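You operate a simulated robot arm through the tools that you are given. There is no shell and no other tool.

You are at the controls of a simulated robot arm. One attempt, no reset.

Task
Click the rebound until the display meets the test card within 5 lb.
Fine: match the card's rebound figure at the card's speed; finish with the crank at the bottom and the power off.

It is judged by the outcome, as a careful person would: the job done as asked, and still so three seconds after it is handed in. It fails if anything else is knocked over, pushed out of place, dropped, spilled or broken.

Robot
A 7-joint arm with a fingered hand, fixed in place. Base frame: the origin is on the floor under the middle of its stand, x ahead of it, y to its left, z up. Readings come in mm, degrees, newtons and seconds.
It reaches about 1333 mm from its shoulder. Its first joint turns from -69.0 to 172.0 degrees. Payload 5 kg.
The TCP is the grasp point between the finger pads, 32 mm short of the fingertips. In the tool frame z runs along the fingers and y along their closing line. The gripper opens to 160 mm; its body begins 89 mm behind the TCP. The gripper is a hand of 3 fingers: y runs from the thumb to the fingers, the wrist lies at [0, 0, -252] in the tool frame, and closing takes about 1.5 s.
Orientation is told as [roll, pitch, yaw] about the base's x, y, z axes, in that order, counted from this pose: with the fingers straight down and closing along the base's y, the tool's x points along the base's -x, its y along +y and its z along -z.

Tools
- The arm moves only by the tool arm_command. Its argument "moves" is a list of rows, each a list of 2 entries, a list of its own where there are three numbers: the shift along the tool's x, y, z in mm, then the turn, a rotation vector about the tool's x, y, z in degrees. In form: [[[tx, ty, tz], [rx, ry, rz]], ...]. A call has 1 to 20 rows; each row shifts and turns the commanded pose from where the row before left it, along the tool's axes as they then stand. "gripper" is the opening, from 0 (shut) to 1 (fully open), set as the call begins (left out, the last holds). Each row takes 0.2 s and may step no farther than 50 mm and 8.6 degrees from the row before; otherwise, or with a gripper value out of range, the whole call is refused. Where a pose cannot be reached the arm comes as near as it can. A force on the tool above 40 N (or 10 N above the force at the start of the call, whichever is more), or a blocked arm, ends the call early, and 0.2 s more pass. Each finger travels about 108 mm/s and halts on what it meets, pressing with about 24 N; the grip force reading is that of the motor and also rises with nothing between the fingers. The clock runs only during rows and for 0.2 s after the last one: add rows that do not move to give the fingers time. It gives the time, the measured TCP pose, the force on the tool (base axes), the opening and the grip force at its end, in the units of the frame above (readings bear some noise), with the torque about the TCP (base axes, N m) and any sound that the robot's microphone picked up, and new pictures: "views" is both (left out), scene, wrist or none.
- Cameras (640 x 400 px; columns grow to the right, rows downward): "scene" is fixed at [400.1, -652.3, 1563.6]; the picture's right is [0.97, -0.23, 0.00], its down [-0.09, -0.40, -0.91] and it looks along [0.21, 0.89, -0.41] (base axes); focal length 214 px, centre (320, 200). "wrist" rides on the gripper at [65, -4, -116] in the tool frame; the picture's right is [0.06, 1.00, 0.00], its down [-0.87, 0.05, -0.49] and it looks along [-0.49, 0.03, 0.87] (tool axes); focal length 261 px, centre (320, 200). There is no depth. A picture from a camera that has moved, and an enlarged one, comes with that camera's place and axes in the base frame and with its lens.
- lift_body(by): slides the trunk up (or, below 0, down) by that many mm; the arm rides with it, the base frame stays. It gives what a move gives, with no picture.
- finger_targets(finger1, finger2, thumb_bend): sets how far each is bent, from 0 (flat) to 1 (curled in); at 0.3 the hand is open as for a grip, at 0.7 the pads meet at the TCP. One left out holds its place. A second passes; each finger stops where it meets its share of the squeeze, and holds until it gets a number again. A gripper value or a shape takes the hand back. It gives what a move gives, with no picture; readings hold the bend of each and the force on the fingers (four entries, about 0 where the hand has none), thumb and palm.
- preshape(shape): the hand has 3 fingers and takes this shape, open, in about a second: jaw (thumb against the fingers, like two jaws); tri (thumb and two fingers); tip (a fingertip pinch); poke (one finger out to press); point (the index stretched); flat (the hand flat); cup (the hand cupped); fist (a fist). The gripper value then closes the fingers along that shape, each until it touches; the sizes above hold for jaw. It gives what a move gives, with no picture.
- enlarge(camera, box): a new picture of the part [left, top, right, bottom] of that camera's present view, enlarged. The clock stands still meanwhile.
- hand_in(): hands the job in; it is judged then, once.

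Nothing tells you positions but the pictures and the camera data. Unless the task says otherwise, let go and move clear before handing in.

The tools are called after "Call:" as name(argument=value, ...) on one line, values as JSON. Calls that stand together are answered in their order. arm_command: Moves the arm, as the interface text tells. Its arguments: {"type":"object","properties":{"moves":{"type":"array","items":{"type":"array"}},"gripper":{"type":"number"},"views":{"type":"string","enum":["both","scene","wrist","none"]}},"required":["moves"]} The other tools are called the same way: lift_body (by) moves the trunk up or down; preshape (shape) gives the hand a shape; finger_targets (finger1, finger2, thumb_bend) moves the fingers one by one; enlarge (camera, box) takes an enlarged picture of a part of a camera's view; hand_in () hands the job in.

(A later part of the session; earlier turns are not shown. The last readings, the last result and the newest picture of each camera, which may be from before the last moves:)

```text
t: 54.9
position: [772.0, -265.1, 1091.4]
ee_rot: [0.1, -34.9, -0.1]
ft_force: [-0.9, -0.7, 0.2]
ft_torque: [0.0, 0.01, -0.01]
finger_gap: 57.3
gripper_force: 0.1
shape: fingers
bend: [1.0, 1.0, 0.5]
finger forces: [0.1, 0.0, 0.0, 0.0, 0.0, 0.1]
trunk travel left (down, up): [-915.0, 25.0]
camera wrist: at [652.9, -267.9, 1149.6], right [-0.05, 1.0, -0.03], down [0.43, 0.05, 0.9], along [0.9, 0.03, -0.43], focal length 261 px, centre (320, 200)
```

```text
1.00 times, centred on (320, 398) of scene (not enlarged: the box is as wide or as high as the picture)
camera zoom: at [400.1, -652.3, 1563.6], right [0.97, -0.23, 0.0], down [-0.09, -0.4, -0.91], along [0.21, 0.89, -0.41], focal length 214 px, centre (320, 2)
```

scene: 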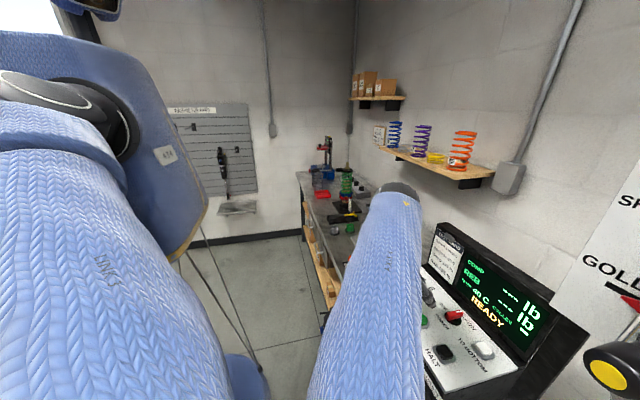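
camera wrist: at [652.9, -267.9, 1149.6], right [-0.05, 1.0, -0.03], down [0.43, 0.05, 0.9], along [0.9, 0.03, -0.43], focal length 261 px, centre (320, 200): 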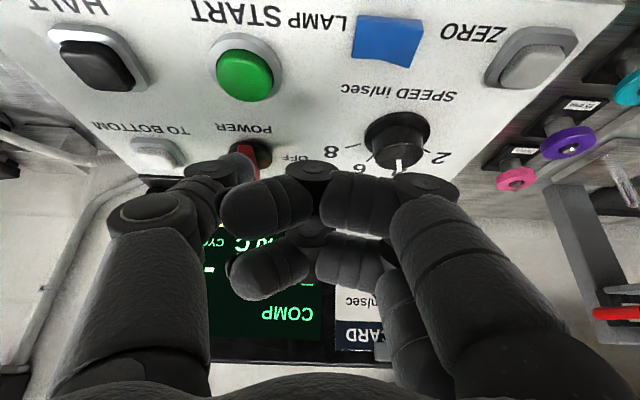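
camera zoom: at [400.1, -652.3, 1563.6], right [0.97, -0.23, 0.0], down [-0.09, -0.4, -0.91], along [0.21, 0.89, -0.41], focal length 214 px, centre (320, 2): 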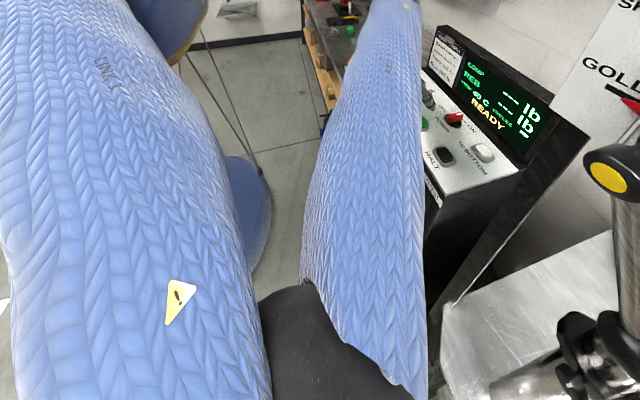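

The elbow hangs well clear. START is at about (768, -315); I'll bring the thumb tip just above it.

Call:
arm_command(moves=[[[19, 0.5, 7.5], [0, 0, 0]], [[19, 0.5, 7.5], [0, 0, 0]]])

Call:
enlarge(camera="wrist", box=[150, 60, 390, 210])

Call:
enlarge(camera="scene", box=[380, 270, 500, 370])

```text
t: 55.5
position: [747.9, -262.0, 1055.8]
ee_rot: [0.0, -35.1, -0.2]
ft_force: [-0.7, 0.3, 0.4]
ft_torque: [-0.02, 0.0, -0.01]
finger_gap: 57.4
gripper_force: 0.1
shape: fingers
bend: [1.0, 1.0, 0.5]
finger forces: [0.0, 0.0, 0.0, 0.0, 0.0, 0.0]
trunk travel left (down, up): [-915.0, 25.0]
camera wrist: at [630.7, -265.4, 1113.3], right [-0.05, 1.0, -0.03], down [0.43, 0.05, 0.9], along [0.9, 0.03, -0.43], focal length 261 px, centre (320, 200)
```

scene: 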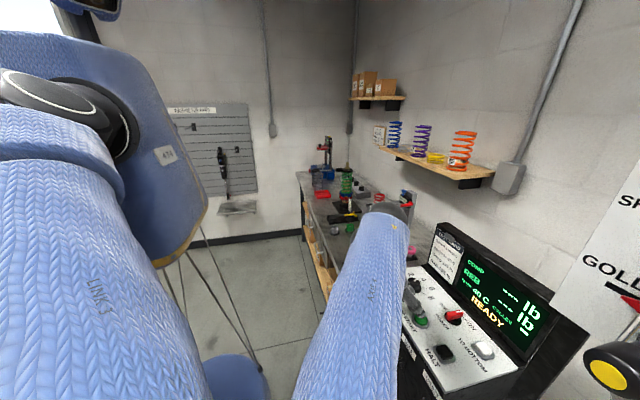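
wrist: 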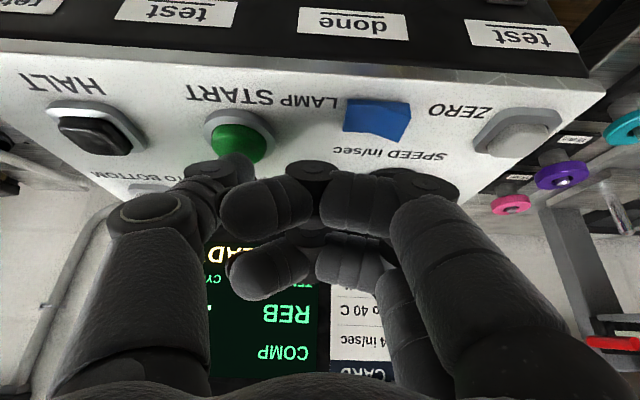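

```text
2.67 times, centred on (270, 135) of wrist
camera zoom: at [630.7, -265.4, 1113.3], right [-0.05, 1.0, -0.03], down [0.43, 0.05, 0.9], along [0.9, 0.03, -0.43], focal length 695 px, centre (453, 373)
```

zoom: 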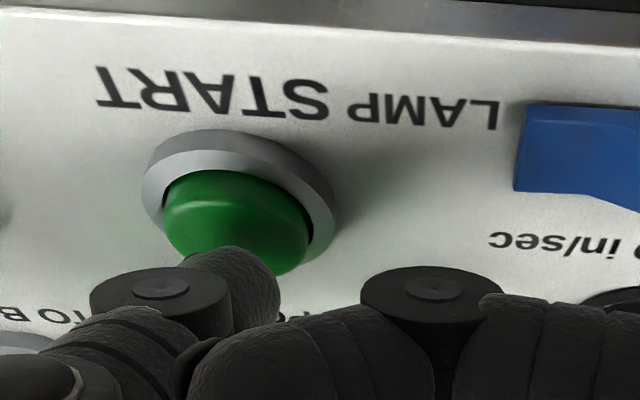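

```text
4.00 times, centred on (440, 320) of scene
camera zoom: at [400.1, -652.3, 1563.6], right [0.97, -0.23, 0.0], down [-0.09, -0.4, -0.91], along [0.21, 0.89, -0.41], focal length 858 px, centre (-160, -280)
```

zoom: 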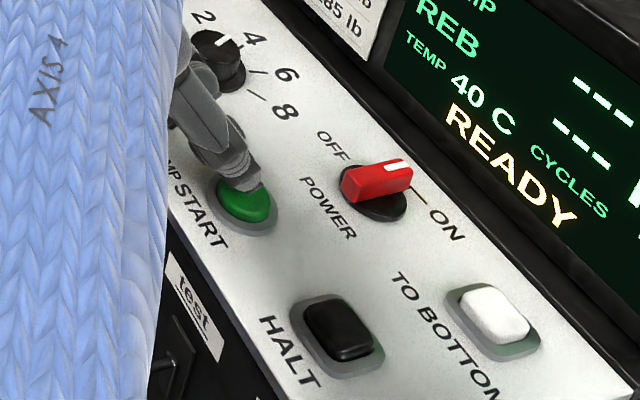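

The scene view shows the thumb tip just above START, the pointer at 4 and the power on. I'll press down in small steps.

Call:
arm_command(moves=[[[1.72, 0, 2.46], [0, 0, 0]], [[1.72, 0, 2.46], [0, 0, 0]], [[1.72, 0, 2.46], [0, 0, 0]]], views="scene")

Call:
enlarge(camera="scene", box=[380, 270, 500, 370])

```text
t: 56.3
position: [748.9, -262.4, 1047.5]
ee_rot: [0.1, -35.2, -0.1]
ft_force: [-1.2, 0.6, 3.3]
ft_torque: [-0.14, -0.05, 0.04]
finger_gap: 57.6
gripper_force: 1.2
shape: fingers
bend: [1.0, 1.0, 0.5]
finger forces: [0.1, 0.1, 0.0, 0.0, 2.6, 0.1]
trunk travel left (down, up): [-915.0, 25.0]
heard: click
```

scene: 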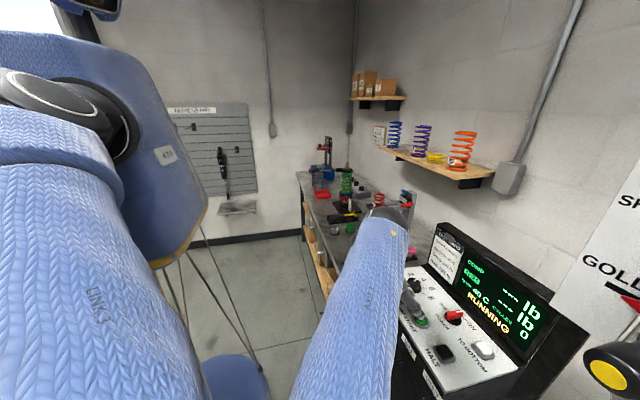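

```text
4.00 times, centred on (440, 320) of scene
camera zoom: at [400.1, -652.3, 1563.6], right [0.97, -0.23, 0.0], down [-0.09, -0.4, -0.91], along [0.21, 0.89, -0.41], focal length 858 px, centre (-160, -280)
```

zoom: 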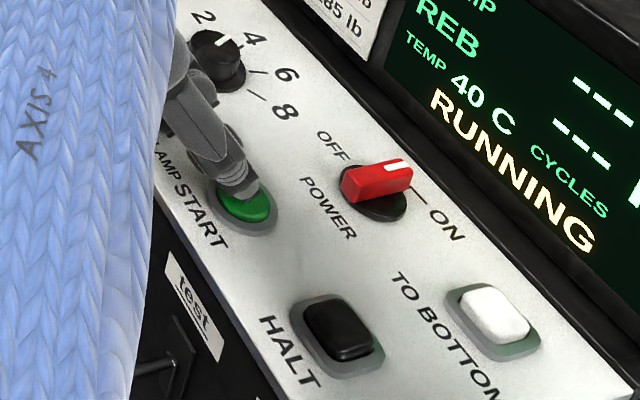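

It clicked, and the display now reads RUNNING. I'll lift off the button and let the cycles count up.

Call:
arm_command(moves=[[[-5.7, 0, -8.2], [0, 0, 0]], [[-11.5, 0, -16.4], [0, 0, 0]], [[0, 0, 0], [0, 0, 0]], [[0, 0, 0], [0, 0, 0]], [[0, 0, 0], [0, 0, 0]], [[0, 0, 0], [0, 0, 0]], [[0, 0, 0], [0, 0, 0]], [[0, 0, 0], [0, 0, 0]], [[0, 0, 0], [0, 0, 0]]], views="scene")

Call:
enlarge(camera="scene", box=[420, 220, 600, 350])

Call:
enlarge(camera="scene", box=[320, 390, 640, 400])

```text
t: 58.3
position: [748.2, -263.3, 1078.1]
ee_rot: [0.1, -35.0, -0.1]
ft_force: [0.9, -0.4, 0.7]
ft_torque: [-0.01, -0.02, 0.01]
finger_gap: 57.4
gripper_force: 0.0
shape: fingers
bend: [1.0, 1.0, 0.5]
finger forces: [0.1, 0.2, 0.0, 0.1, 0.1, 0.0]
trunk travel left (down, up): [-915.0, 25.0]
```

scene: 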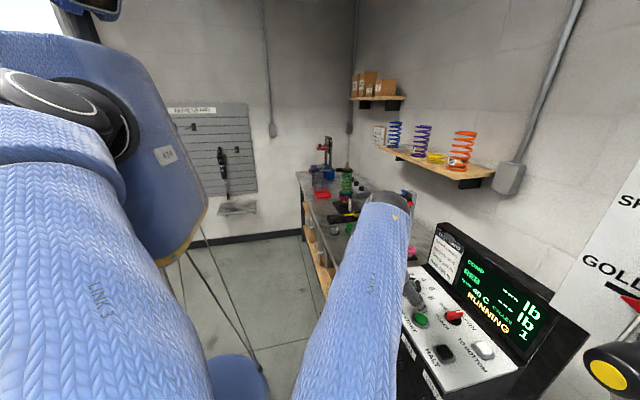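

```text
3.08 times, centred on (510, 285) of scene
camera zoom: at [400.1, -652.3, 1563.6], right [0.97, -0.23, 0.0], down [-0.09, -0.4, -0.91], along [0.21, 0.89, -0.41], focal length 660 px, centre (-265, -62)
```

zoom: 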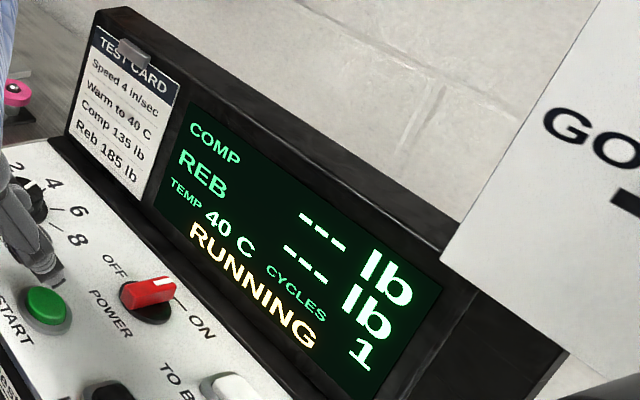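

```text
2.00 times, centred on (480, 395) of scene
camera zoom: at [400.1, -652.3, 1563.6], right [0.97, -0.23, 0.0], down [-0.09, -0.4, -0.91], along [0.21, 0.89, -0.41], focal length 429 px, centre (0, -190)
```

zoom: 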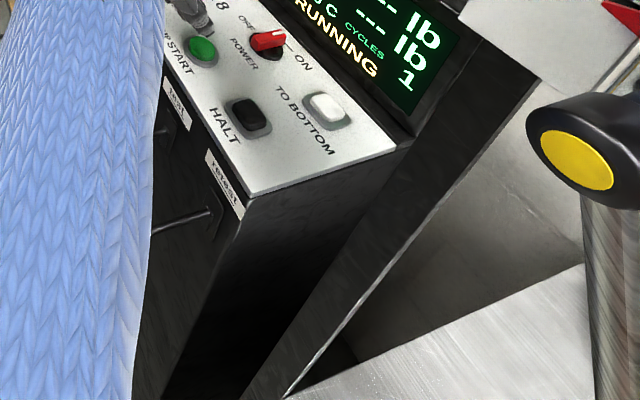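

Call:
arm_command(moves=[[[0, 0, 0], [0, 0, 0]], [[0, 0, 0], [0, 0, 0]], [[0, 0, 0], [0, 0, 0]], [[0, 0, 0], [0, 0, 0]], [[0, 0, 0], [0, 0, 0]], [[0, 0, 0], [0, 0, 0]], [[0, 0, 0], [0, 0, 0]], [[0, 0, 0], [0, 0, 0]], [[0, 0, 0], [0, 0, 0]], [[0, 0, 0], [0, 0, 0]], [[0, 0, 0], [0, 0, 0]], [[0, 0, 0], [0, 0, 0]], [[0, 0, 0], [0, 0, 0]], [[0, 0, 0], [0, 0, 0]], [[0, 0, 0], [0, 0, 0]], [[0, 0, 0], [0, 0, 0]], [[0, 0, 0], [0, 0, 0]], [[0, 0, 0], [0, 0, 0]], [[0, 0, 0], [0, 0, 0]], [[0, 0, 0], [0, 0, 0]]], views="scene")

Call:
enlarge(camera="scene", box=[420, 220, 600, 350])

```text
t: 62.5
position: [748.5, -263.2, 1077.5]
ee_rot: [0.0, -35.0, -0.1]
ft_force: [-0.1, 0.2, -0.5]
ft_torque: [-0.02, -0.01, 0.03]
finger_gap: 57.5
gripper_force: 0.1
shape: fingers
bend: [1.0, 1.0, 0.5]
finger forces: [0.0, 0.0, 0.0, 0.0, 0.0, 0.0]
trunk travel left (down, up): [-915.0, 25.0]
```

scene: 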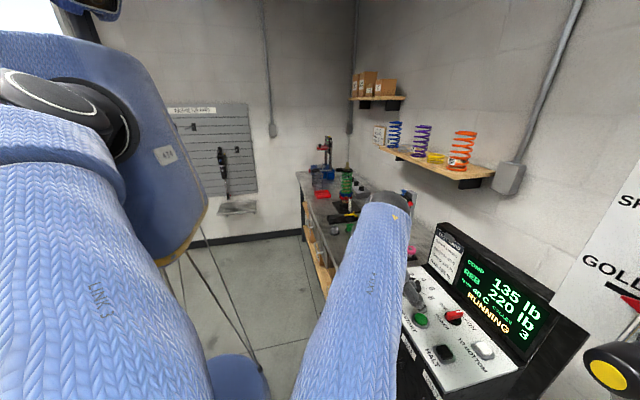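

```text
3.08 times, centred on (510, 285) of scene
camera zoom: at [400.1, -652.3, 1563.6], right [0.97, -0.23, 0.0], down [-0.09, -0.4, -0.91], along [0.21, 0.89, -0.41], focal length 660 px, centre (-265, -62)
```

zoom: 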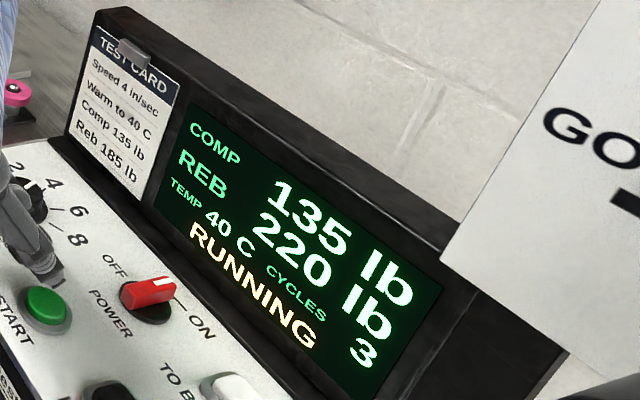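

The first reading is COMP 135 lb (matches the card) and REB 220 lb against 185 wanted. Rebound must come down 35 lb and compression must stay untouched. I'll press HALT, at about (771, -405).

Call:
arm_command(moves=[[[0, -30, 0], [0, 0, 0]], [[0, -30, 0], [0, 0, 0]], [[0, -30, 0], [0, 0, 0]]])

Call:
enlarge(camera="scene", box=[380, 290, 500, 390])

Call:
enlarge(camera="scene", box=[0, 395, 640, 400])

```text
t: 63.3
position: [749.0, -353.9, 1080.6]
ee_rot: [0.2, -35.1, -0.1]
ft_force: [0.0, 0.5, 0.6]
ft_torque: [0.02, 0.0, 0.0]
finger_gap: 57.5
gripper_force: 0.0
shape: fingers
bend: [1.0, 1.0, 0.5]
finger forces: [0.0, 0.0, 0.0, 0.1, 0.1, 0.0]
trunk travel left (down, up): [-915.0, 25.0]
camera wrist: at [631.6, -358.1, 1137.6], right [-0.05, 1.0, -0.03], down [0.43, 0.05, 0.9], along [0.9, 0.03, -0.43], focal length 261 px, centre (320, 200)
```

scene: 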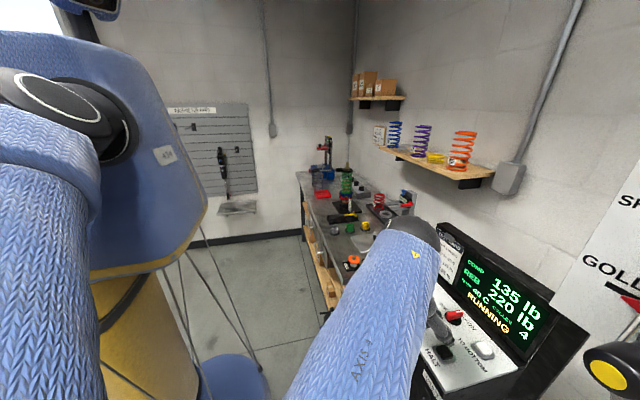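
wrist: 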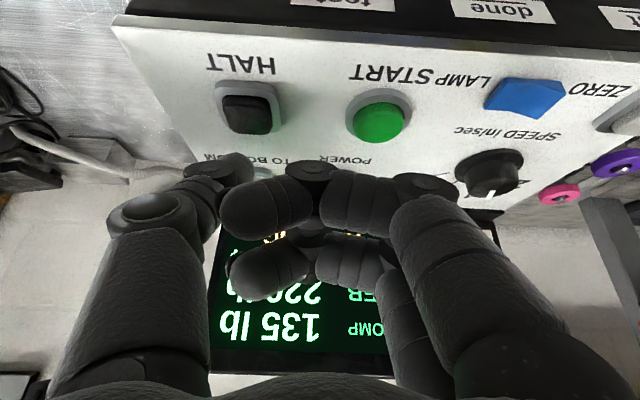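

```text
4.00 times, centred on (440, 340) of scene
camera zoom: at [400.1, -652.3, 1563.6], right [0.97, -0.23, 0.0], down [-0.09, -0.4, -0.91], along [0.21, 0.89, -0.41], focal length 858 px, centre (-160, -360)
```

zoom: 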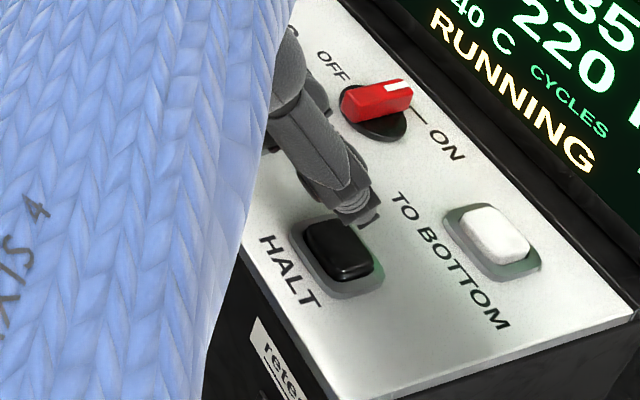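

```text
1.00 times, centred on (320, 398) of scene (not enlarged: the box is as wide or as high as the picture)
camera zoom: at [400.1, -652.3, 1563.6], right [0.97, -0.23, 0.0], down [-0.09, -0.4, -0.91], along [0.21, 0.89, -0.41], focal length 214 px, centre (320, 2)
```

zoom: 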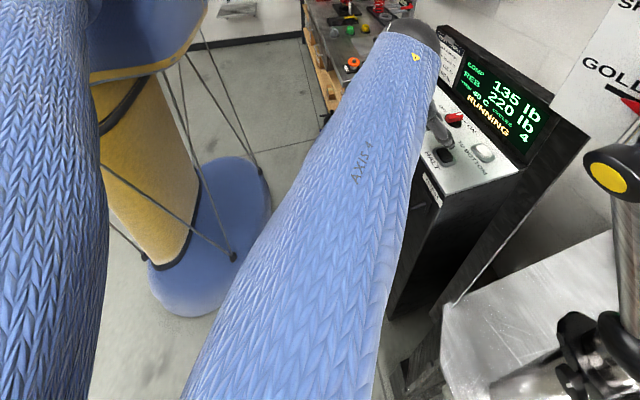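

Call:
arm_command(moves=[[[18, 0, 11.8], [0, 0, 0]], [[1.72, 0, 2.46], [0, 0, 0]], [[1.72, 0, 2.46], [0, 0, 0]], [[1.72, 0, 2.46], [0, 0, 0]], [[1.72, 0, 2.46], [0, 0, 0]], [[1.15, 0, 1.64], [0, 0, 0]]], views="scene")

Call:
enlarge(camera="scene", box=[380, 270, 560, 390])

```text
t: 64.7
position: [740.5, -353.9, 1046.1]
ee_rot: [0.1, -35.3, -0.1]
ft_force: [-3.0, 0.8, 14.9]
ft_torque: [-0.82, -0.12, -0.24]
finger_gap: 57.3
gripper_force: 7.1
shape: fingers
bend: [1.0, 1.0, 0.5]
finger forces: [0.1, 0.1, 0.0, 0.0, 15.2, 0.1]
trunk travel left (down, up): [-915.0, 25.0]
heard: click
```

scene: 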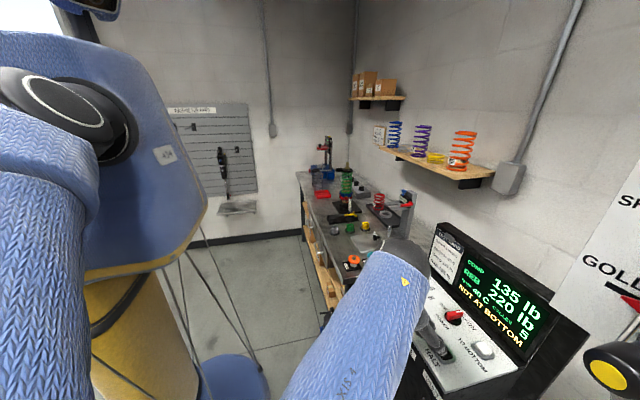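

```text
3.33 times, centred on (470, 330) of scene
camera zoom: at [400.1, -652.3, 1563.6], right [0.97, -0.23, 0.0], down [-0.09, -0.4, -0.91], along [0.21, 0.89, -0.41], focal length 715 px, centre (-180, -233)
```

zoom: 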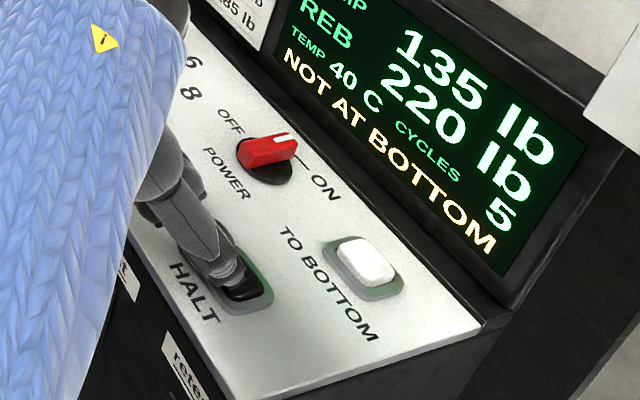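

HALT worked; the display now says NOT AT BOTTOM, with the 135/220 reading held. Next I'll press TO BOTTOM at about (868, -419).

Call:
arm_command(moves=[[[-11.5, 0, -16.4], [0, 0, 0]], [[-11.5, 0, -16.4], [0, 0, 0]], [[-28.7, -4.3, 20.1], [0, 0, 0]], [[-28.7, -4.3, 20.1], [0, 0, 0]], [[-28.7, -4.3, 20.1], [0, 0, 0]]])

Call:
enlarge(camera="scene", box=[420, 280, 560, 380])

Call:
enlarge(camera="scene", box=[0, 395, 640, 400])

```text
t: 65.9
position: [849.2, -364.7, 1083.1]
ee_rot: [0.1, -35.0, -0.1]
ft_force: [0.0, -0.4, -0.4]
ft_torque: [0.01, 0.01, 0.0]
finger_gap: 57.7
gripper_force: 0.1
shape: fingers
bend: [1.0, 1.0, 0.5]
finger forces: [0.1, 0.0, 0.0, 0.0, 0.1, 0.1]
trunk travel left (down, up): [-915.0, 25.0]
camera wrist: at [730.2, -368.9, 1141.5], right [-0.05, 1.0, -0.03], down [0.43, 0.05, 0.9], along [0.9, 0.03, -0.43], focal length 261 px, centre (320, 200)
```

scene: 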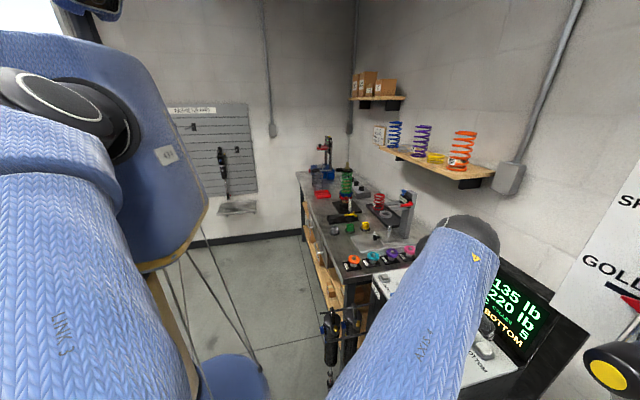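
wrist: 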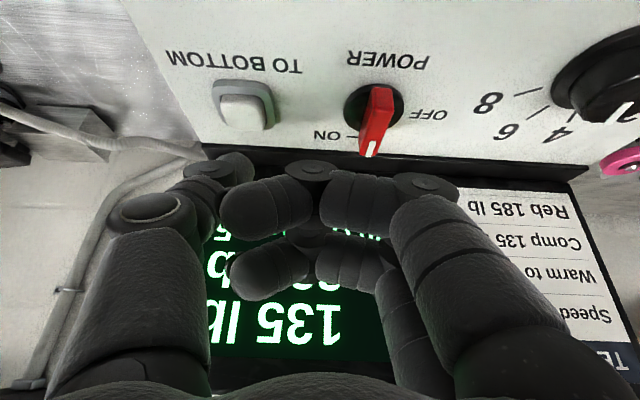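

```text
4.00 times, centred on (490, 330) of scene
camera zoom: at [400.1, -652.3, 1563.6], right [0.97, -0.23, 0.0], down [-0.09, -0.4, -0.91], along [0.21, 0.89, -0.41], focal length 858 px, centre (-360, -320)
```

zoom: 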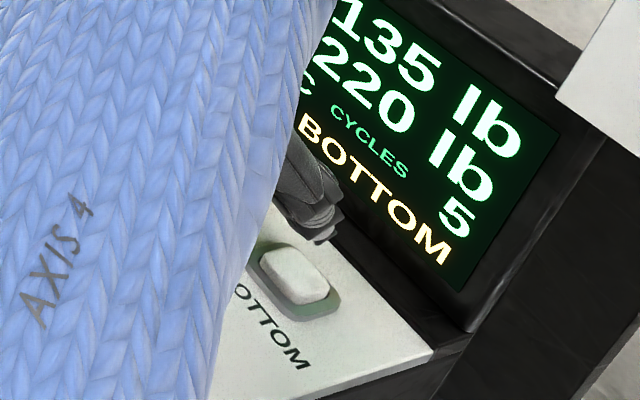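

```text
1.00 times, centred on (320, 398) of scene (not enlarged: the box is as wide or as high as the picture)
camera zoom: at [400.1, -652.3, 1563.6], right [0.97, -0.23, 0.0], down [-0.09, -0.4, -0.91], along [0.21, 0.89, -0.41], focal length 214 px, centre (320, 2)
```

zoom: 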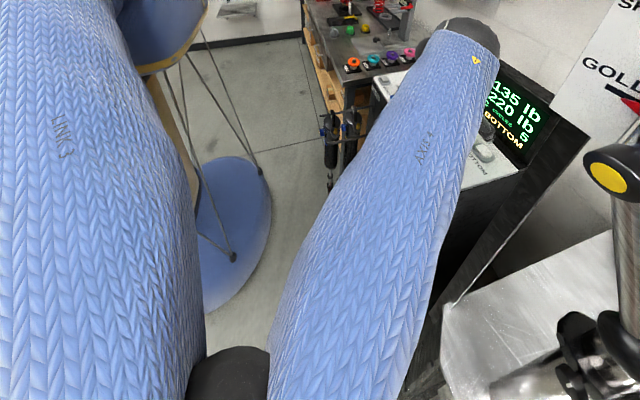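

Call:
arm_command(moves=[[[15.6, -3, 13.5], [0, 0, 0]], [[1.72, 0, 2.46], [0, 0, 0]], [[1.72, 0, 2.46], [0, 0, 0]], [[1.72, 0, 2.46], [0, 0, 0]], [[1.72, 0, 2.46], [0, 0, 0]]], views="scene")

Call:
enlarge(camera="scene", box=[420, 260, 580, 370])

```text
t: 67.1
position: [842.3, -369.1, 1051.9]
ee_rot: [0.1, -34.9, -0.2]
ft_force: [0.8, -1.0, -0.4]
ft_torque: [0.03, 0.02, 0.0]
finger_gap: 57.7
gripper_force: 0.1
shape: fingers
bend: [1.0, 1.0, 0.5]
finger forces: [0.1, 0.0, 0.1, 0.0, 0.0, 0.0]
trunk travel left (down, up): [-915.0, 25.0]
```

scene: 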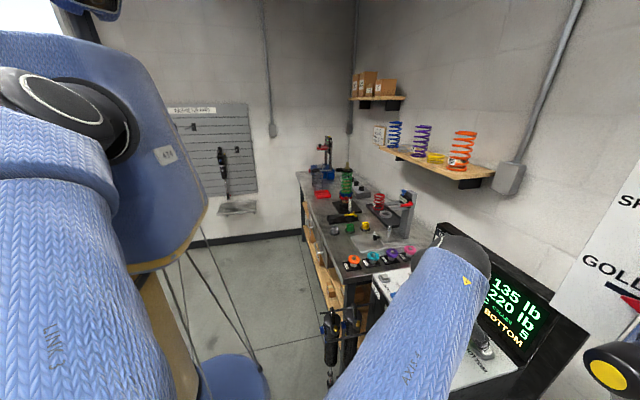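

```text
3.64 times, centred on (500, 315) of scene
camera zoom: at [400.1, -652.3, 1563.6], right [0.97, -0.23, 0.0], down [-0.09, -0.4, -0.91], along [0.21, 0.89, -0.41], focal length 780 px, centre (-334, -218)
```

zoom: 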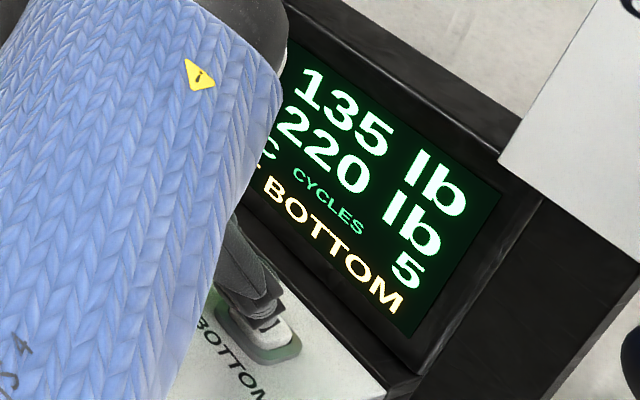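

The thumb is on the button but not pressing yet. A few more small steps.

Call:
arm_command(moves=[[[1.15, 0, 1.64], [0, 0, 0]], [[1.15, 0, 1.64], [0, 0, 0]], [[1.15, 0, 1.64], [0, 0, 0]]], views="scene")

Call:
enlarge(camera="scene", box=[420, 260, 580, 370])

```text
t: 67.9
position: [843.4, -368.9, 1047.7]
ee_rot: [0.1, -35.0, -0.1]
ft_force: [-0.9, -0.2, 3.8]
ft_torque: [-0.16, 0.01, -0.1]
finger_gap: 57.1
gripper_force: 1.7
shape: fingers
bend: [1.0, 1.0, 0.5]
finger forces: [0.0, 0.0, 0.0, 0.0, 3.1, 0.1]
trunk travel left (down, up): [-915.0, 25.0]
heard: click
```

scene: 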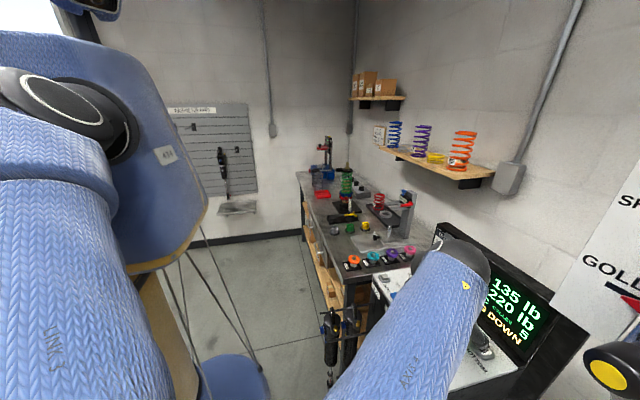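

```text
3.64 times, centred on (500, 315) of scene
camera zoom: at [400.1, -652.3, 1563.6], right [0.97, -0.23, 0.0], down [-0.09, -0.4, -0.91], along [0.21, 0.89, -0.41], focal length 780 px, centre (-334, -218)
```

zoom: 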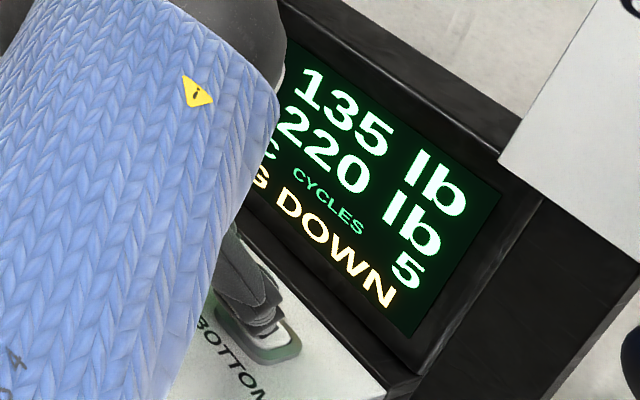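

The display now ends in "... DOWN", so the crank is going to the bottom. I'll lift off, retract toward the robot, and turn to look at the dyno and the shock's rebound knob.

Call:
arm_command(moves=[[[-11.5, 0, -16.4], [0, 0, 0]], [[-20, 0, -35], [0, 0, 0]], [[0, 0, -45], [0, 0, 0]], [[20, 0, -35], [0, 0, 0]], [[35, 0, -30], [0, 0, 0]], [[40, 0, -25], [0, 0, 0]], [[40, 0, -25], [0, 0, 0]]], views="scene")

Call:
enlarge(camera="scene", box=[420, 220, 600, 350])

Call:
enlarge(camera="scene", box=[320, 390, 640, 400])

```text
t: 69.5
position: [636.5, -373.8, 1163.3]
ee_rot: [0.1, -35.1, -0.1]
ft_force: [-1.1, -0.4, 0.1]
ft_torque: [0.01, -0.01, 0.0]
finger_gap: 57.8
gripper_force: 0.2
shape: fingers
bend: [1.0, 1.0, 0.5]
finger forces: [0.0, 0.0, 0.0, 0.0, 0.0, 0.1]
trunk travel left (down, up): [-915.0, 25.0]
```

scene: 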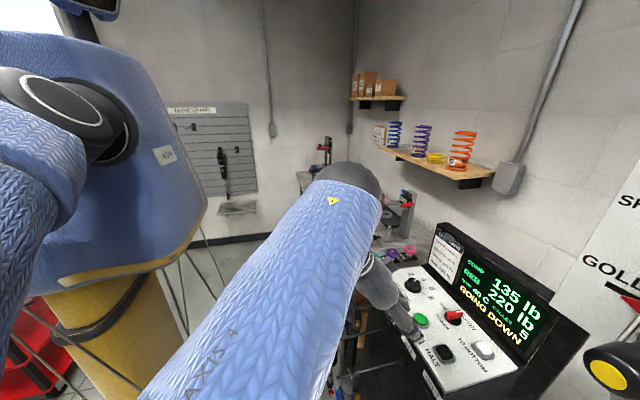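

```text
3.08 times, centred on (510, 285) of scene
camera zoom: at [400.1, -652.3, 1563.6], right [0.97, -0.23, 0.0], down [-0.09, -0.4, -0.91], along [0.21, 0.89, -0.41], focal length 660 px, centre (-265, -62)
```

zoom: 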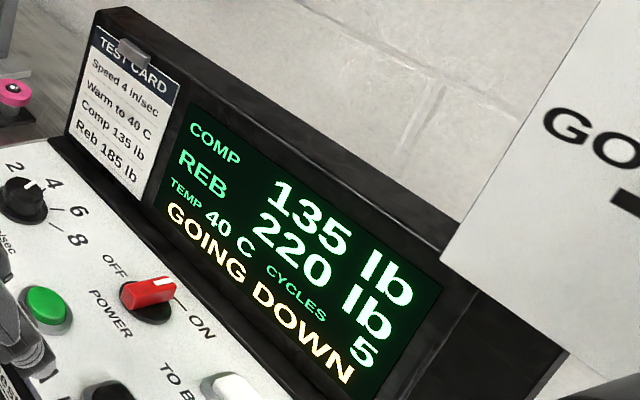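

```text
2.00 times, centred on (480, 395) of scene
camera zoom: at [400.1, -652.3, 1563.6], right [0.97, -0.23, 0.0], down [-0.09, -0.4, -0.91], along [0.21, 0.89, -0.41], focal length 429 px, centre (0, -190)
```

zoom: 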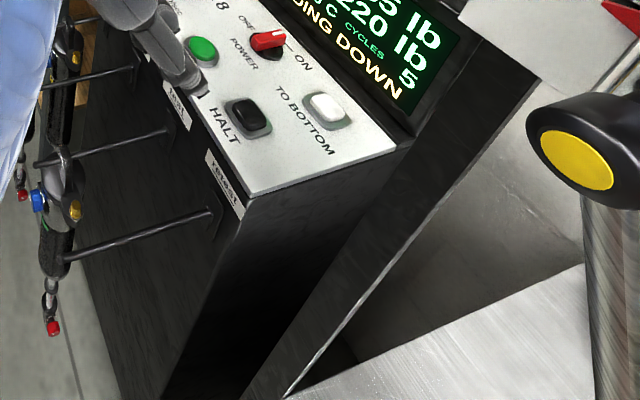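

Call:
arm_command(moves=[[[15, 0, -10], [4.3, 0, 6.14]], [[15, 0, -10], [4.3, 0, 6.14]], [[15, 0, -10], [4.3, 0, 6.14]], [[15, 0, -10], [4.3, 0, 6.14]]])

Call:
enlarge(camera="scene", box=[0, 395, 640, 400])

Call:
enlarge(camera="wrist", box=[0, 100, 10, 300])

```text
t: 70.7
position: [392.6, -224.4, 979.3]
ee_rot: [2.2, -8.5, -27.2]
ft_force: [0.1, -0.1, 0.0]
ft_torque: [-0.02, 0.02, -0.04]
finger_gap: 57.4
gripper_force: 0.0
shape: fingers
bend: [1.0, 1.0, 0.5]
finger forces: [0.0, 0.0, 0.0, 0.0, 0.0, 0.0]
out of reach, approached as far as the arm can: row 4
trunk travel left (down, up): [-915.0, 25.0]
stopped in row 4: the arm was blocked; the commanded pose is now the measured one
camera wrist: at [317.2, -194.4, 1084.8], right [0.4, 0.92, 0.03], down [0.72, -0.33, 0.62], along [0.57, -0.23, -0.79], focal length 261 px, centre (320, 200)
```

scene: 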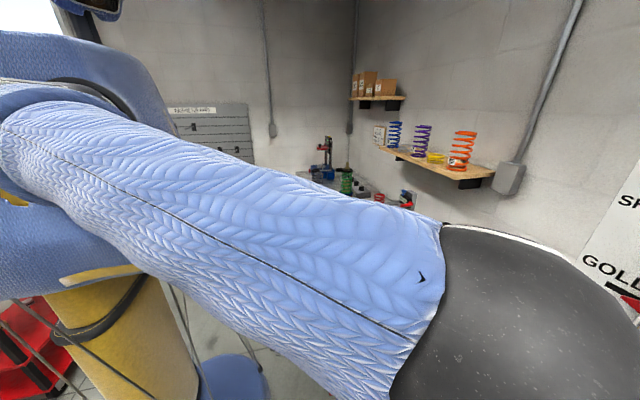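
wrist: 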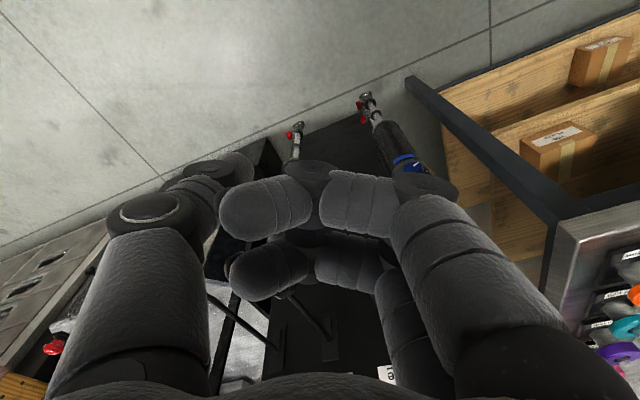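

```text
1.00 times, centred on (320, 398) of scene (not enlarged: the box is as wide or as high as the picture)
camera zoom: at [400.1, -652.3, 1563.6], right [0.97, -0.23, 0.0], down [-0.09, -0.4, -0.91], along [0.21, 0.89, -0.41], focal length 214 px, centre (320, 2)
```

zoom: 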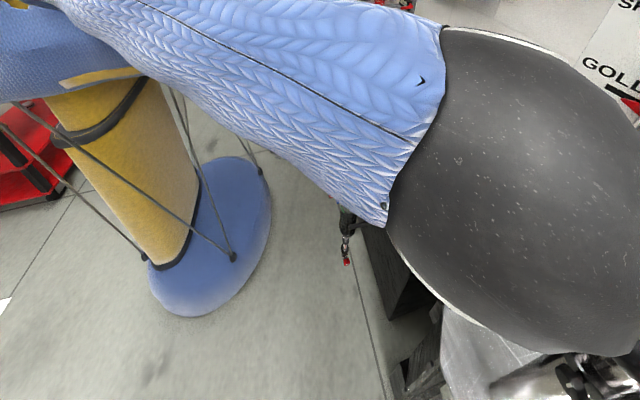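

```text
2.00 times, centred on (5, 200) of wrist
camera zoom: at [317.2, -194.4, 1084.8], right [0.4, 0.92, 0.03], down [0.72, -0.33, 0.62], along [0.57, -0.23, -0.79], focal length 521 px, centre (950, 200)
```

zoom: 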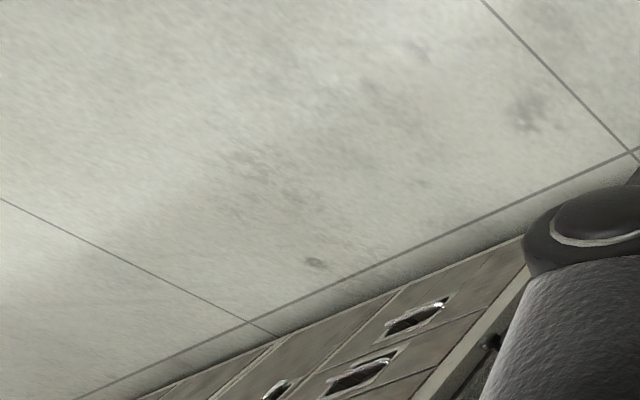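

The arm's solver flipped, swung the elbow up and was stopped, probably with the elbow against the yellow handle. I'll look closely before doing anything, then ease it away in small steps.

Call:
enlarge(camera="scene", box=[630, 150, 640, 400])

Call:
enlarge(camera="scene", box=[560, 360, 640, 400])

```text
1.60 times, centred on (635, 275) of scene
camera zoom: at [400.1, -652.3, 1563.6], right [0.97, -0.23, 0.0], down [-0.09, -0.4, -0.91], along [0.21, 0.89, -0.41], focal length 343 px, centre (-184, 80)
```

zoom: 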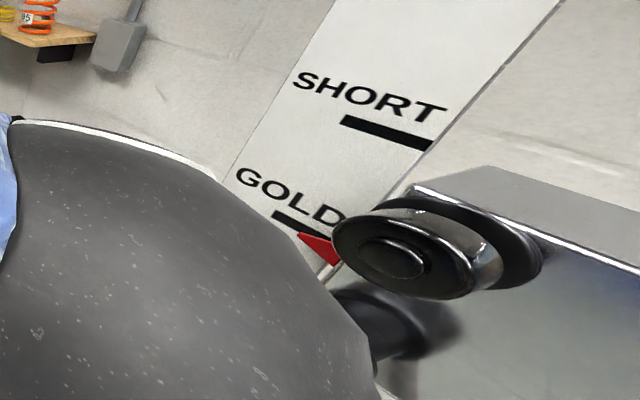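

```text
8.00 times, centred on (600, 380) of scene
camera zoom: at [400.1, -652.3, 1563.6], right [0.97, -0.23, 0.0], down [-0.09, -0.4, -0.91], along [0.21, 0.89, -0.41], focal length 1716 px, centre (-1920, -1240)
```

zoom: 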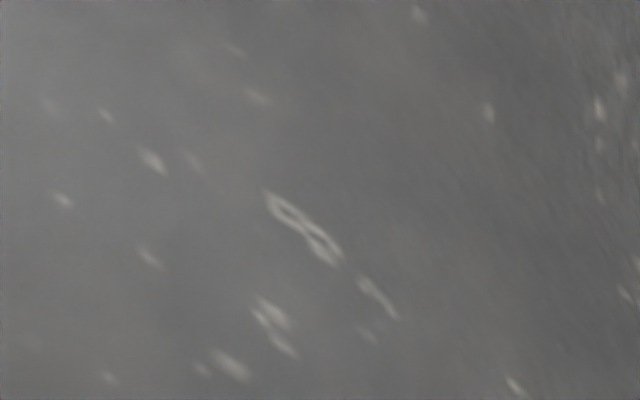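

The crosshead pointer is still at GOLD and nothing looks displaced. I'll ease the arm away with small moves along -y, swinging the elbow back from the handle.

Call:
arm_command(moves=[[[-4.5, -8.9, 0.7], [0.24, -0.05, 1.6]], [[-4.5, -8.9, 0.7], [0.24, -0.05, 1.6]]])

Call:
enlarge(camera="scene", box=[0, 395, 640, 400])

```text
t: 71.3
position: [392.1, -246.7, 980.3]
ee_rot: [2.1, -8.3, -30.5]
ft_force: [-0.1, -0.4, -0.3]
ft_torque: [-0.01, 0.0, 0.0]
finger_gap: 57.9
gripper_force: 0.1
shape: fingers
bend: [1.0, 1.0, 0.5]
finger forces: [0.0, 0.1, 0.0, 0.1, 0.0, 0.0]
trunk travel left (down, up): [-915.0, 25.0]
camera wrist: at [318.2, -211.5, 1085.0], right [0.45, 0.89, 0.03], down [0.7, -0.37, 0.62], along [0.56, -0.26, -0.79], focal length 261 px, centre (320, 200)
```

scene: 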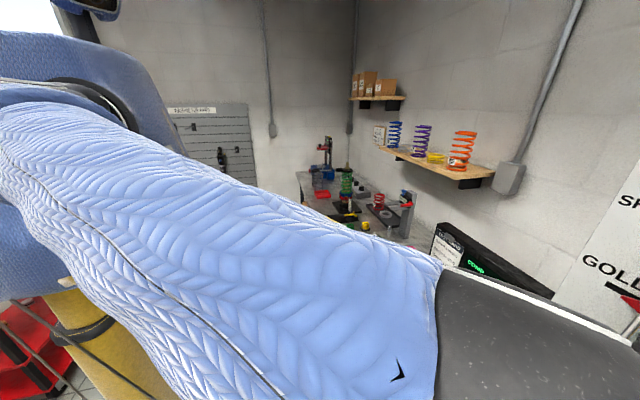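
wrist: 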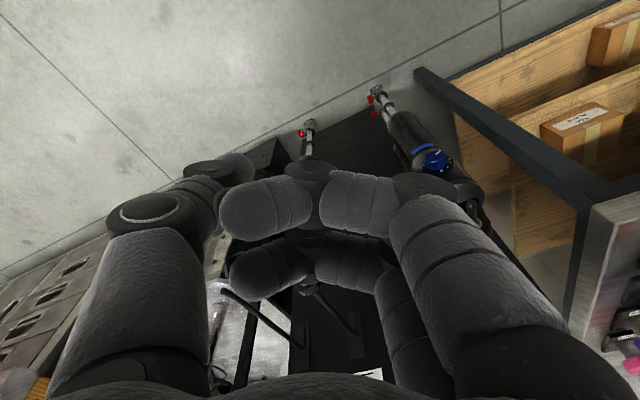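

```text
1.00 times, centred on (320, 398) of scene (not enlarged: the box is as wide or as high as the picture)
camera zoom: at [400.1, -652.3, 1563.6], right [0.97, -0.23, 0.0], down [-0.09, -0.4, -0.91], along [0.21, 0.89, -0.41], focal length 214 px, centre (320, 2)
```

zoom: 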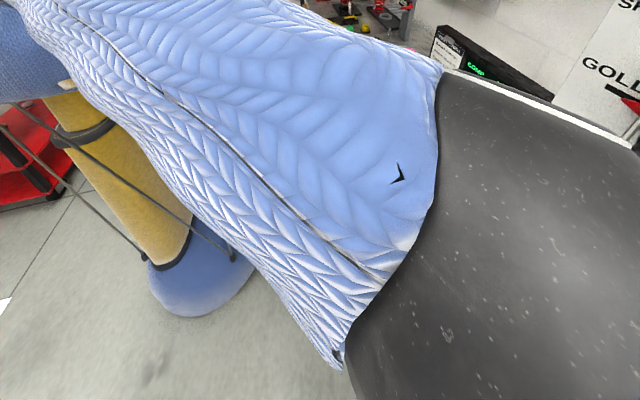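

The motion is smooth and the elbow is moving away from the handle. I'll continue in the same direction with small steps.

Call:
arm_command(moves=[[[-7, -13, 1], [0.37, -0.07, 2.5]], [[-7, -13, 1], [0.37, -0.07, 2.5]], [[-7, -13, 1], [0.37, -0.07, 2.5]], [[-7, -13, 1], [0.37, -0.07, 2.5]]])

Call:
enlarge(camera="scene", box=[0, 395, 640, 400])

Call:
enlarge(camera="scene", box=[630, 150, 640, 400])

```text
t: 72.3
position: [385.1, -304.3, 978.1]
ee_rot: [2.1, -8.4, -40.7]
ft_force: [-0.4, -1.0, -0.4]
ft_torque: [0.06, -0.02, 0.0]
finger_gap: 57.8
gripper_force: 0.0
shape: fingers
bend: [1.0, 1.0, 0.5]
finger forces: [0.0, 0.0, 0.1, 0.1, 0.0, 0.0]
trunk travel left (down, up): [-915.0, 25.0]
camera wrist: at [319.5, -258.0, 1082.6], right [0.6, 0.8, 0.03], down [0.62, -0.49, 0.61], along [0.51, -0.35, -0.79], focal length 261 px, centre (320, 200)
```

scene: 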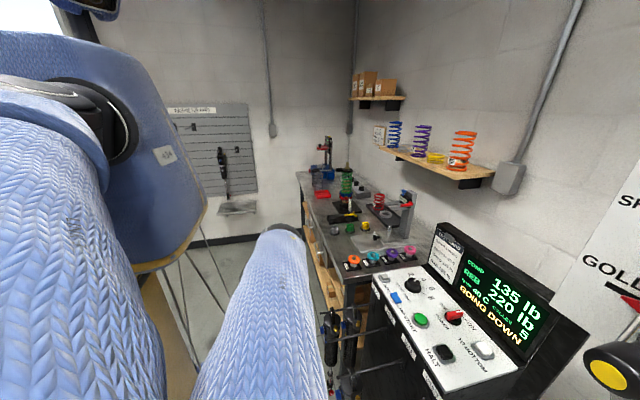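
wrist: 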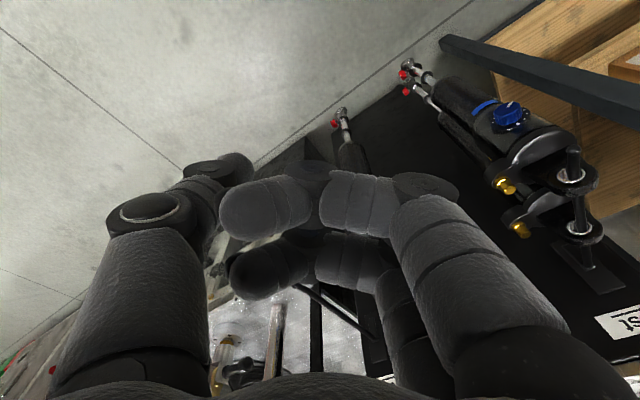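

```text
1.00 times, centred on (320, 398) of scene (not enlarged: the box is as wide or as high as the picture)
camera zoom: at [400.1, -652.3, 1563.6], right [0.97, -0.23, 0.0], down [-0.09, -0.4, -0.91], along [0.21, 0.89, -0.41], focal length 214 px, centre (320, 2)
```

zoom: 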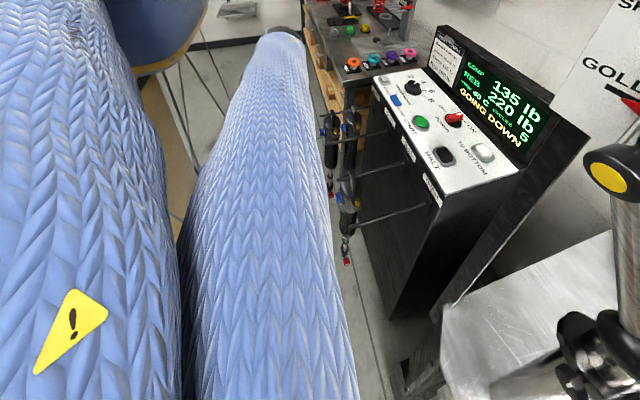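

```text
1.60 times, centred on (635, 275) of scene
camera zoom: at [400.1, -652.3, 1563.6], right [0.97, -0.23, 0.0], down [-0.09, -0.4, -0.91], along [0.21, 0.89, -0.41], focal length 343 px, centre (-184, 80)
```

zoom: 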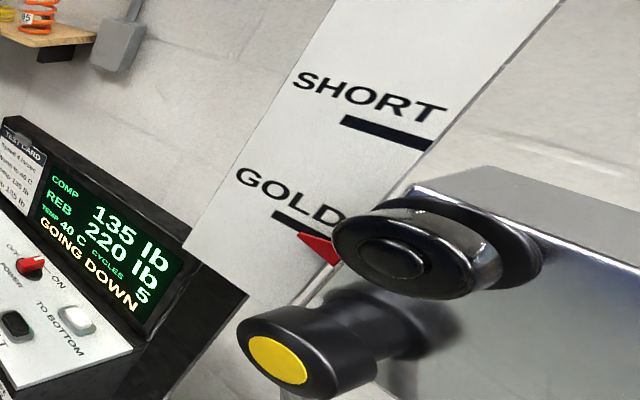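

The elbow has dropped back to its low posture, and the handle and pointer look unchanged. Still GOING DOWN. I'll tilt the hand up to look at the dyno.

Call:
arm_command(moves=[[[0, 0, 0], [0, -6.5, 0]], [[0, 0, 0], [0, -6.5, 0]], [[0, 0, 0], [0, -6.5, 0]], [[0, 0, 0], [0, -6.5, 0]]])

Call:
enlarge(camera="wrist", box=[0, 395, 640, 400])

Call:
enlarge(camera="scene", box=[0, 395, 640, 400])

```text
t: 73.3
position: [399.3, -301.6, 963.4]
ee_rot: [2.0, -24.7, -41.1]
ft_force: [0.6, 0.9, -0.1]
ft_torque: [-0.08, 0.06, -0.02]
finger_gap: 57.6
gripper_force: 0.1
shape: fingers
bend: [1.0, 1.0, 0.5]
finger forces: [0.1, 0.0, 0.0, 0.0, 0.0, 0.1]
out of reach, approached as far as the arm can: row 1, 2, 3, 4
trunk travel left (down, up): [-915.0, 25.0]
camera wrist: at [313.2, -236.7, 1042.5], right [0.6, 0.8, 0.01], down [0.46, -0.36, 0.81], along [0.65, -0.49, -0.58], focal length 261 px, centre (320, 200)
```

scene: 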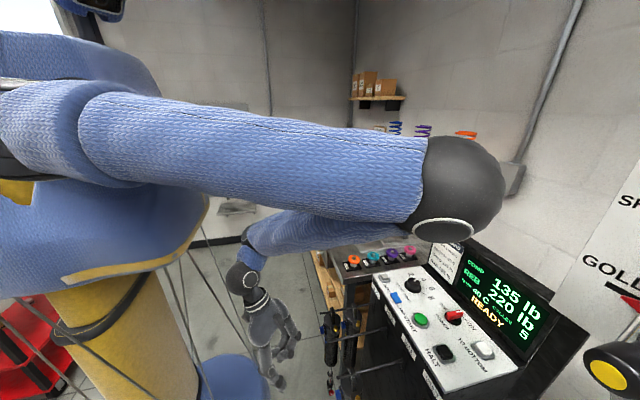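
wrist: 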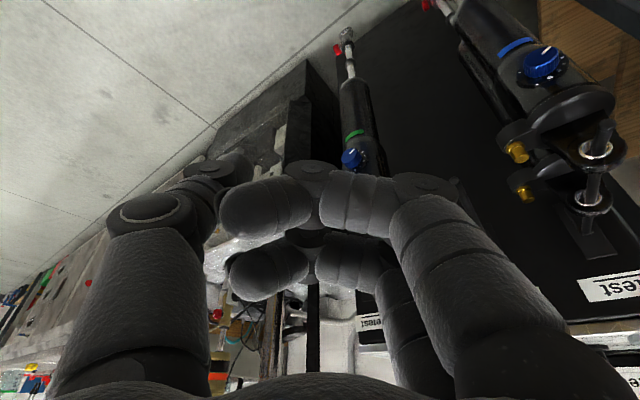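

```text
1.00 times, centred on (320, 398) of wrist (not enlarged: the box is as wide or as high as the picture)
camera zoom: at [313.2, -236.7, 1042.5], right [0.6, 0.8, 0.01], down [0.46, -0.36, 0.81], along [0.65, -0.49, -0.58], focal length 261 px, centre (320, 2)
```

zoom: 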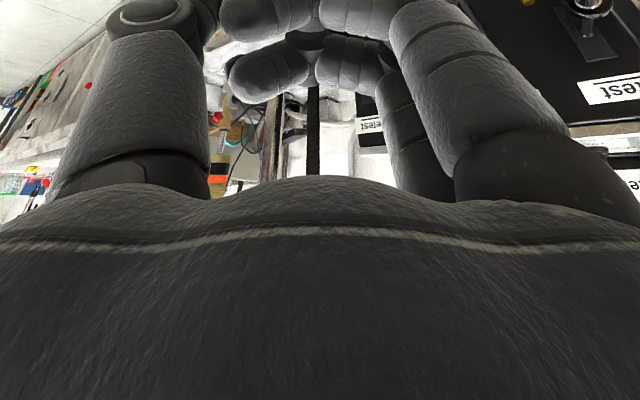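

```text
1.00 times, centred on (320, 398) of scene (not enlarged: the box is as wide or as high as the picture)
camera zoom: at [400.1, -652.3, 1563.6], right [0.97, -0.23, 0.0], down [-0.09, -0.4, -0.91], along [0.21, 0.89, -0.41], focal length 214 px, centre (320, 2)
```

zoom: 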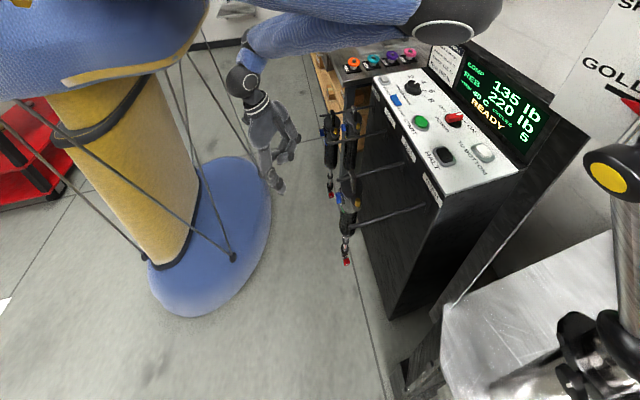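

The display is READY again, so the crank is at the bottom. The arm has taken an elbow-up posture with everything clear. I'll move the hand gently toward -y to get the shock in view.

Call:
arm_command(moves=[[[-19.3, -10.7, 1.5], [0, 0, 0]], [[-19.3, -10.7, 1.5], [0, 0, 0]], [[-19.3, -10.7, 1.5], [0, 0, 0]]])

Call:
enlarge(camera="scene", box=[0, 395, 640, 400])

```text
t: 74.1
position: [415.3, -367.7, 985.2]
ee_rot: [2.4, -24.7, -41.1]
ft_force: [-1.1, 1.1, -0.4]
ft_torque: [0.03, -0.01, 0.06]
finger_gap: 57.7
gripper_force: 0.0
shape: fingers
bend: [1.0, 1.0, 0.5]
finger forces: [0.0, 0.0, 0.0, 0.0, 0.0, 0.0]
trunk travel left (down, up): [-915.0, 25.0]
camera wrist: at [329.0, -303.9, 1063.2], right [0.6, 0.8, 0.01], down [0.46, -0.36, 0.81], along [0.65, -0.48, -0.59], focal length 261 px, centre (320, 200)
```

scene: 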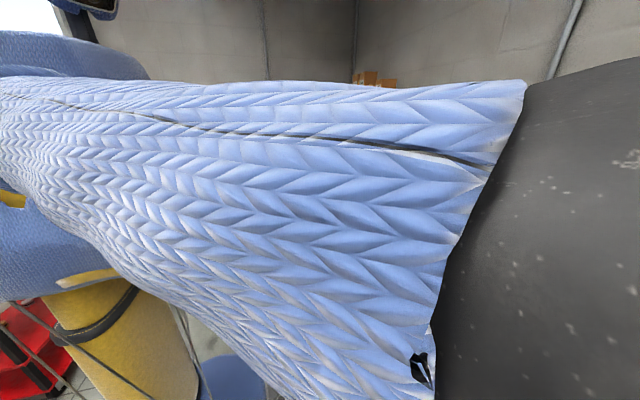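
wrist: 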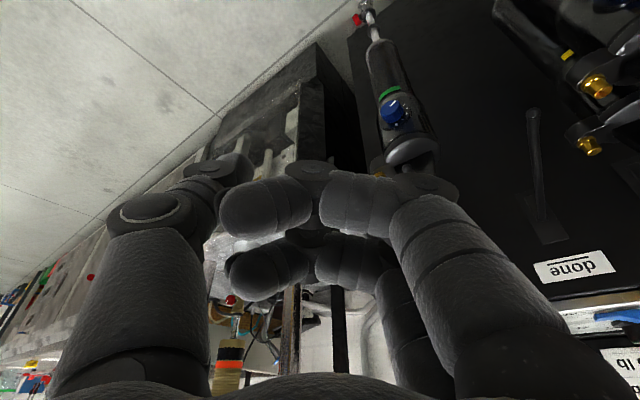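

```text
1.00 times, centred on (320, 398) of scene (not enlarged: the box is as wide or as high as the picture)
camera zoom: at [400.1, -652.3, 1563.6], right [0.97, -0.23, 0.0], down [-0.09, -0.4, -0.91], along [0.21, 0.89, -0.41], focal length 214 px, centre (320, 2)
```

zoom: 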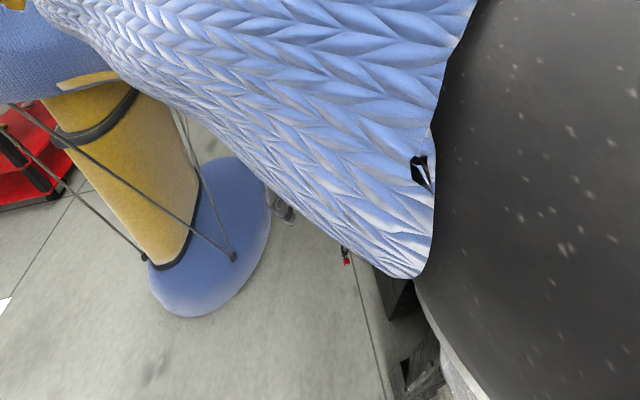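

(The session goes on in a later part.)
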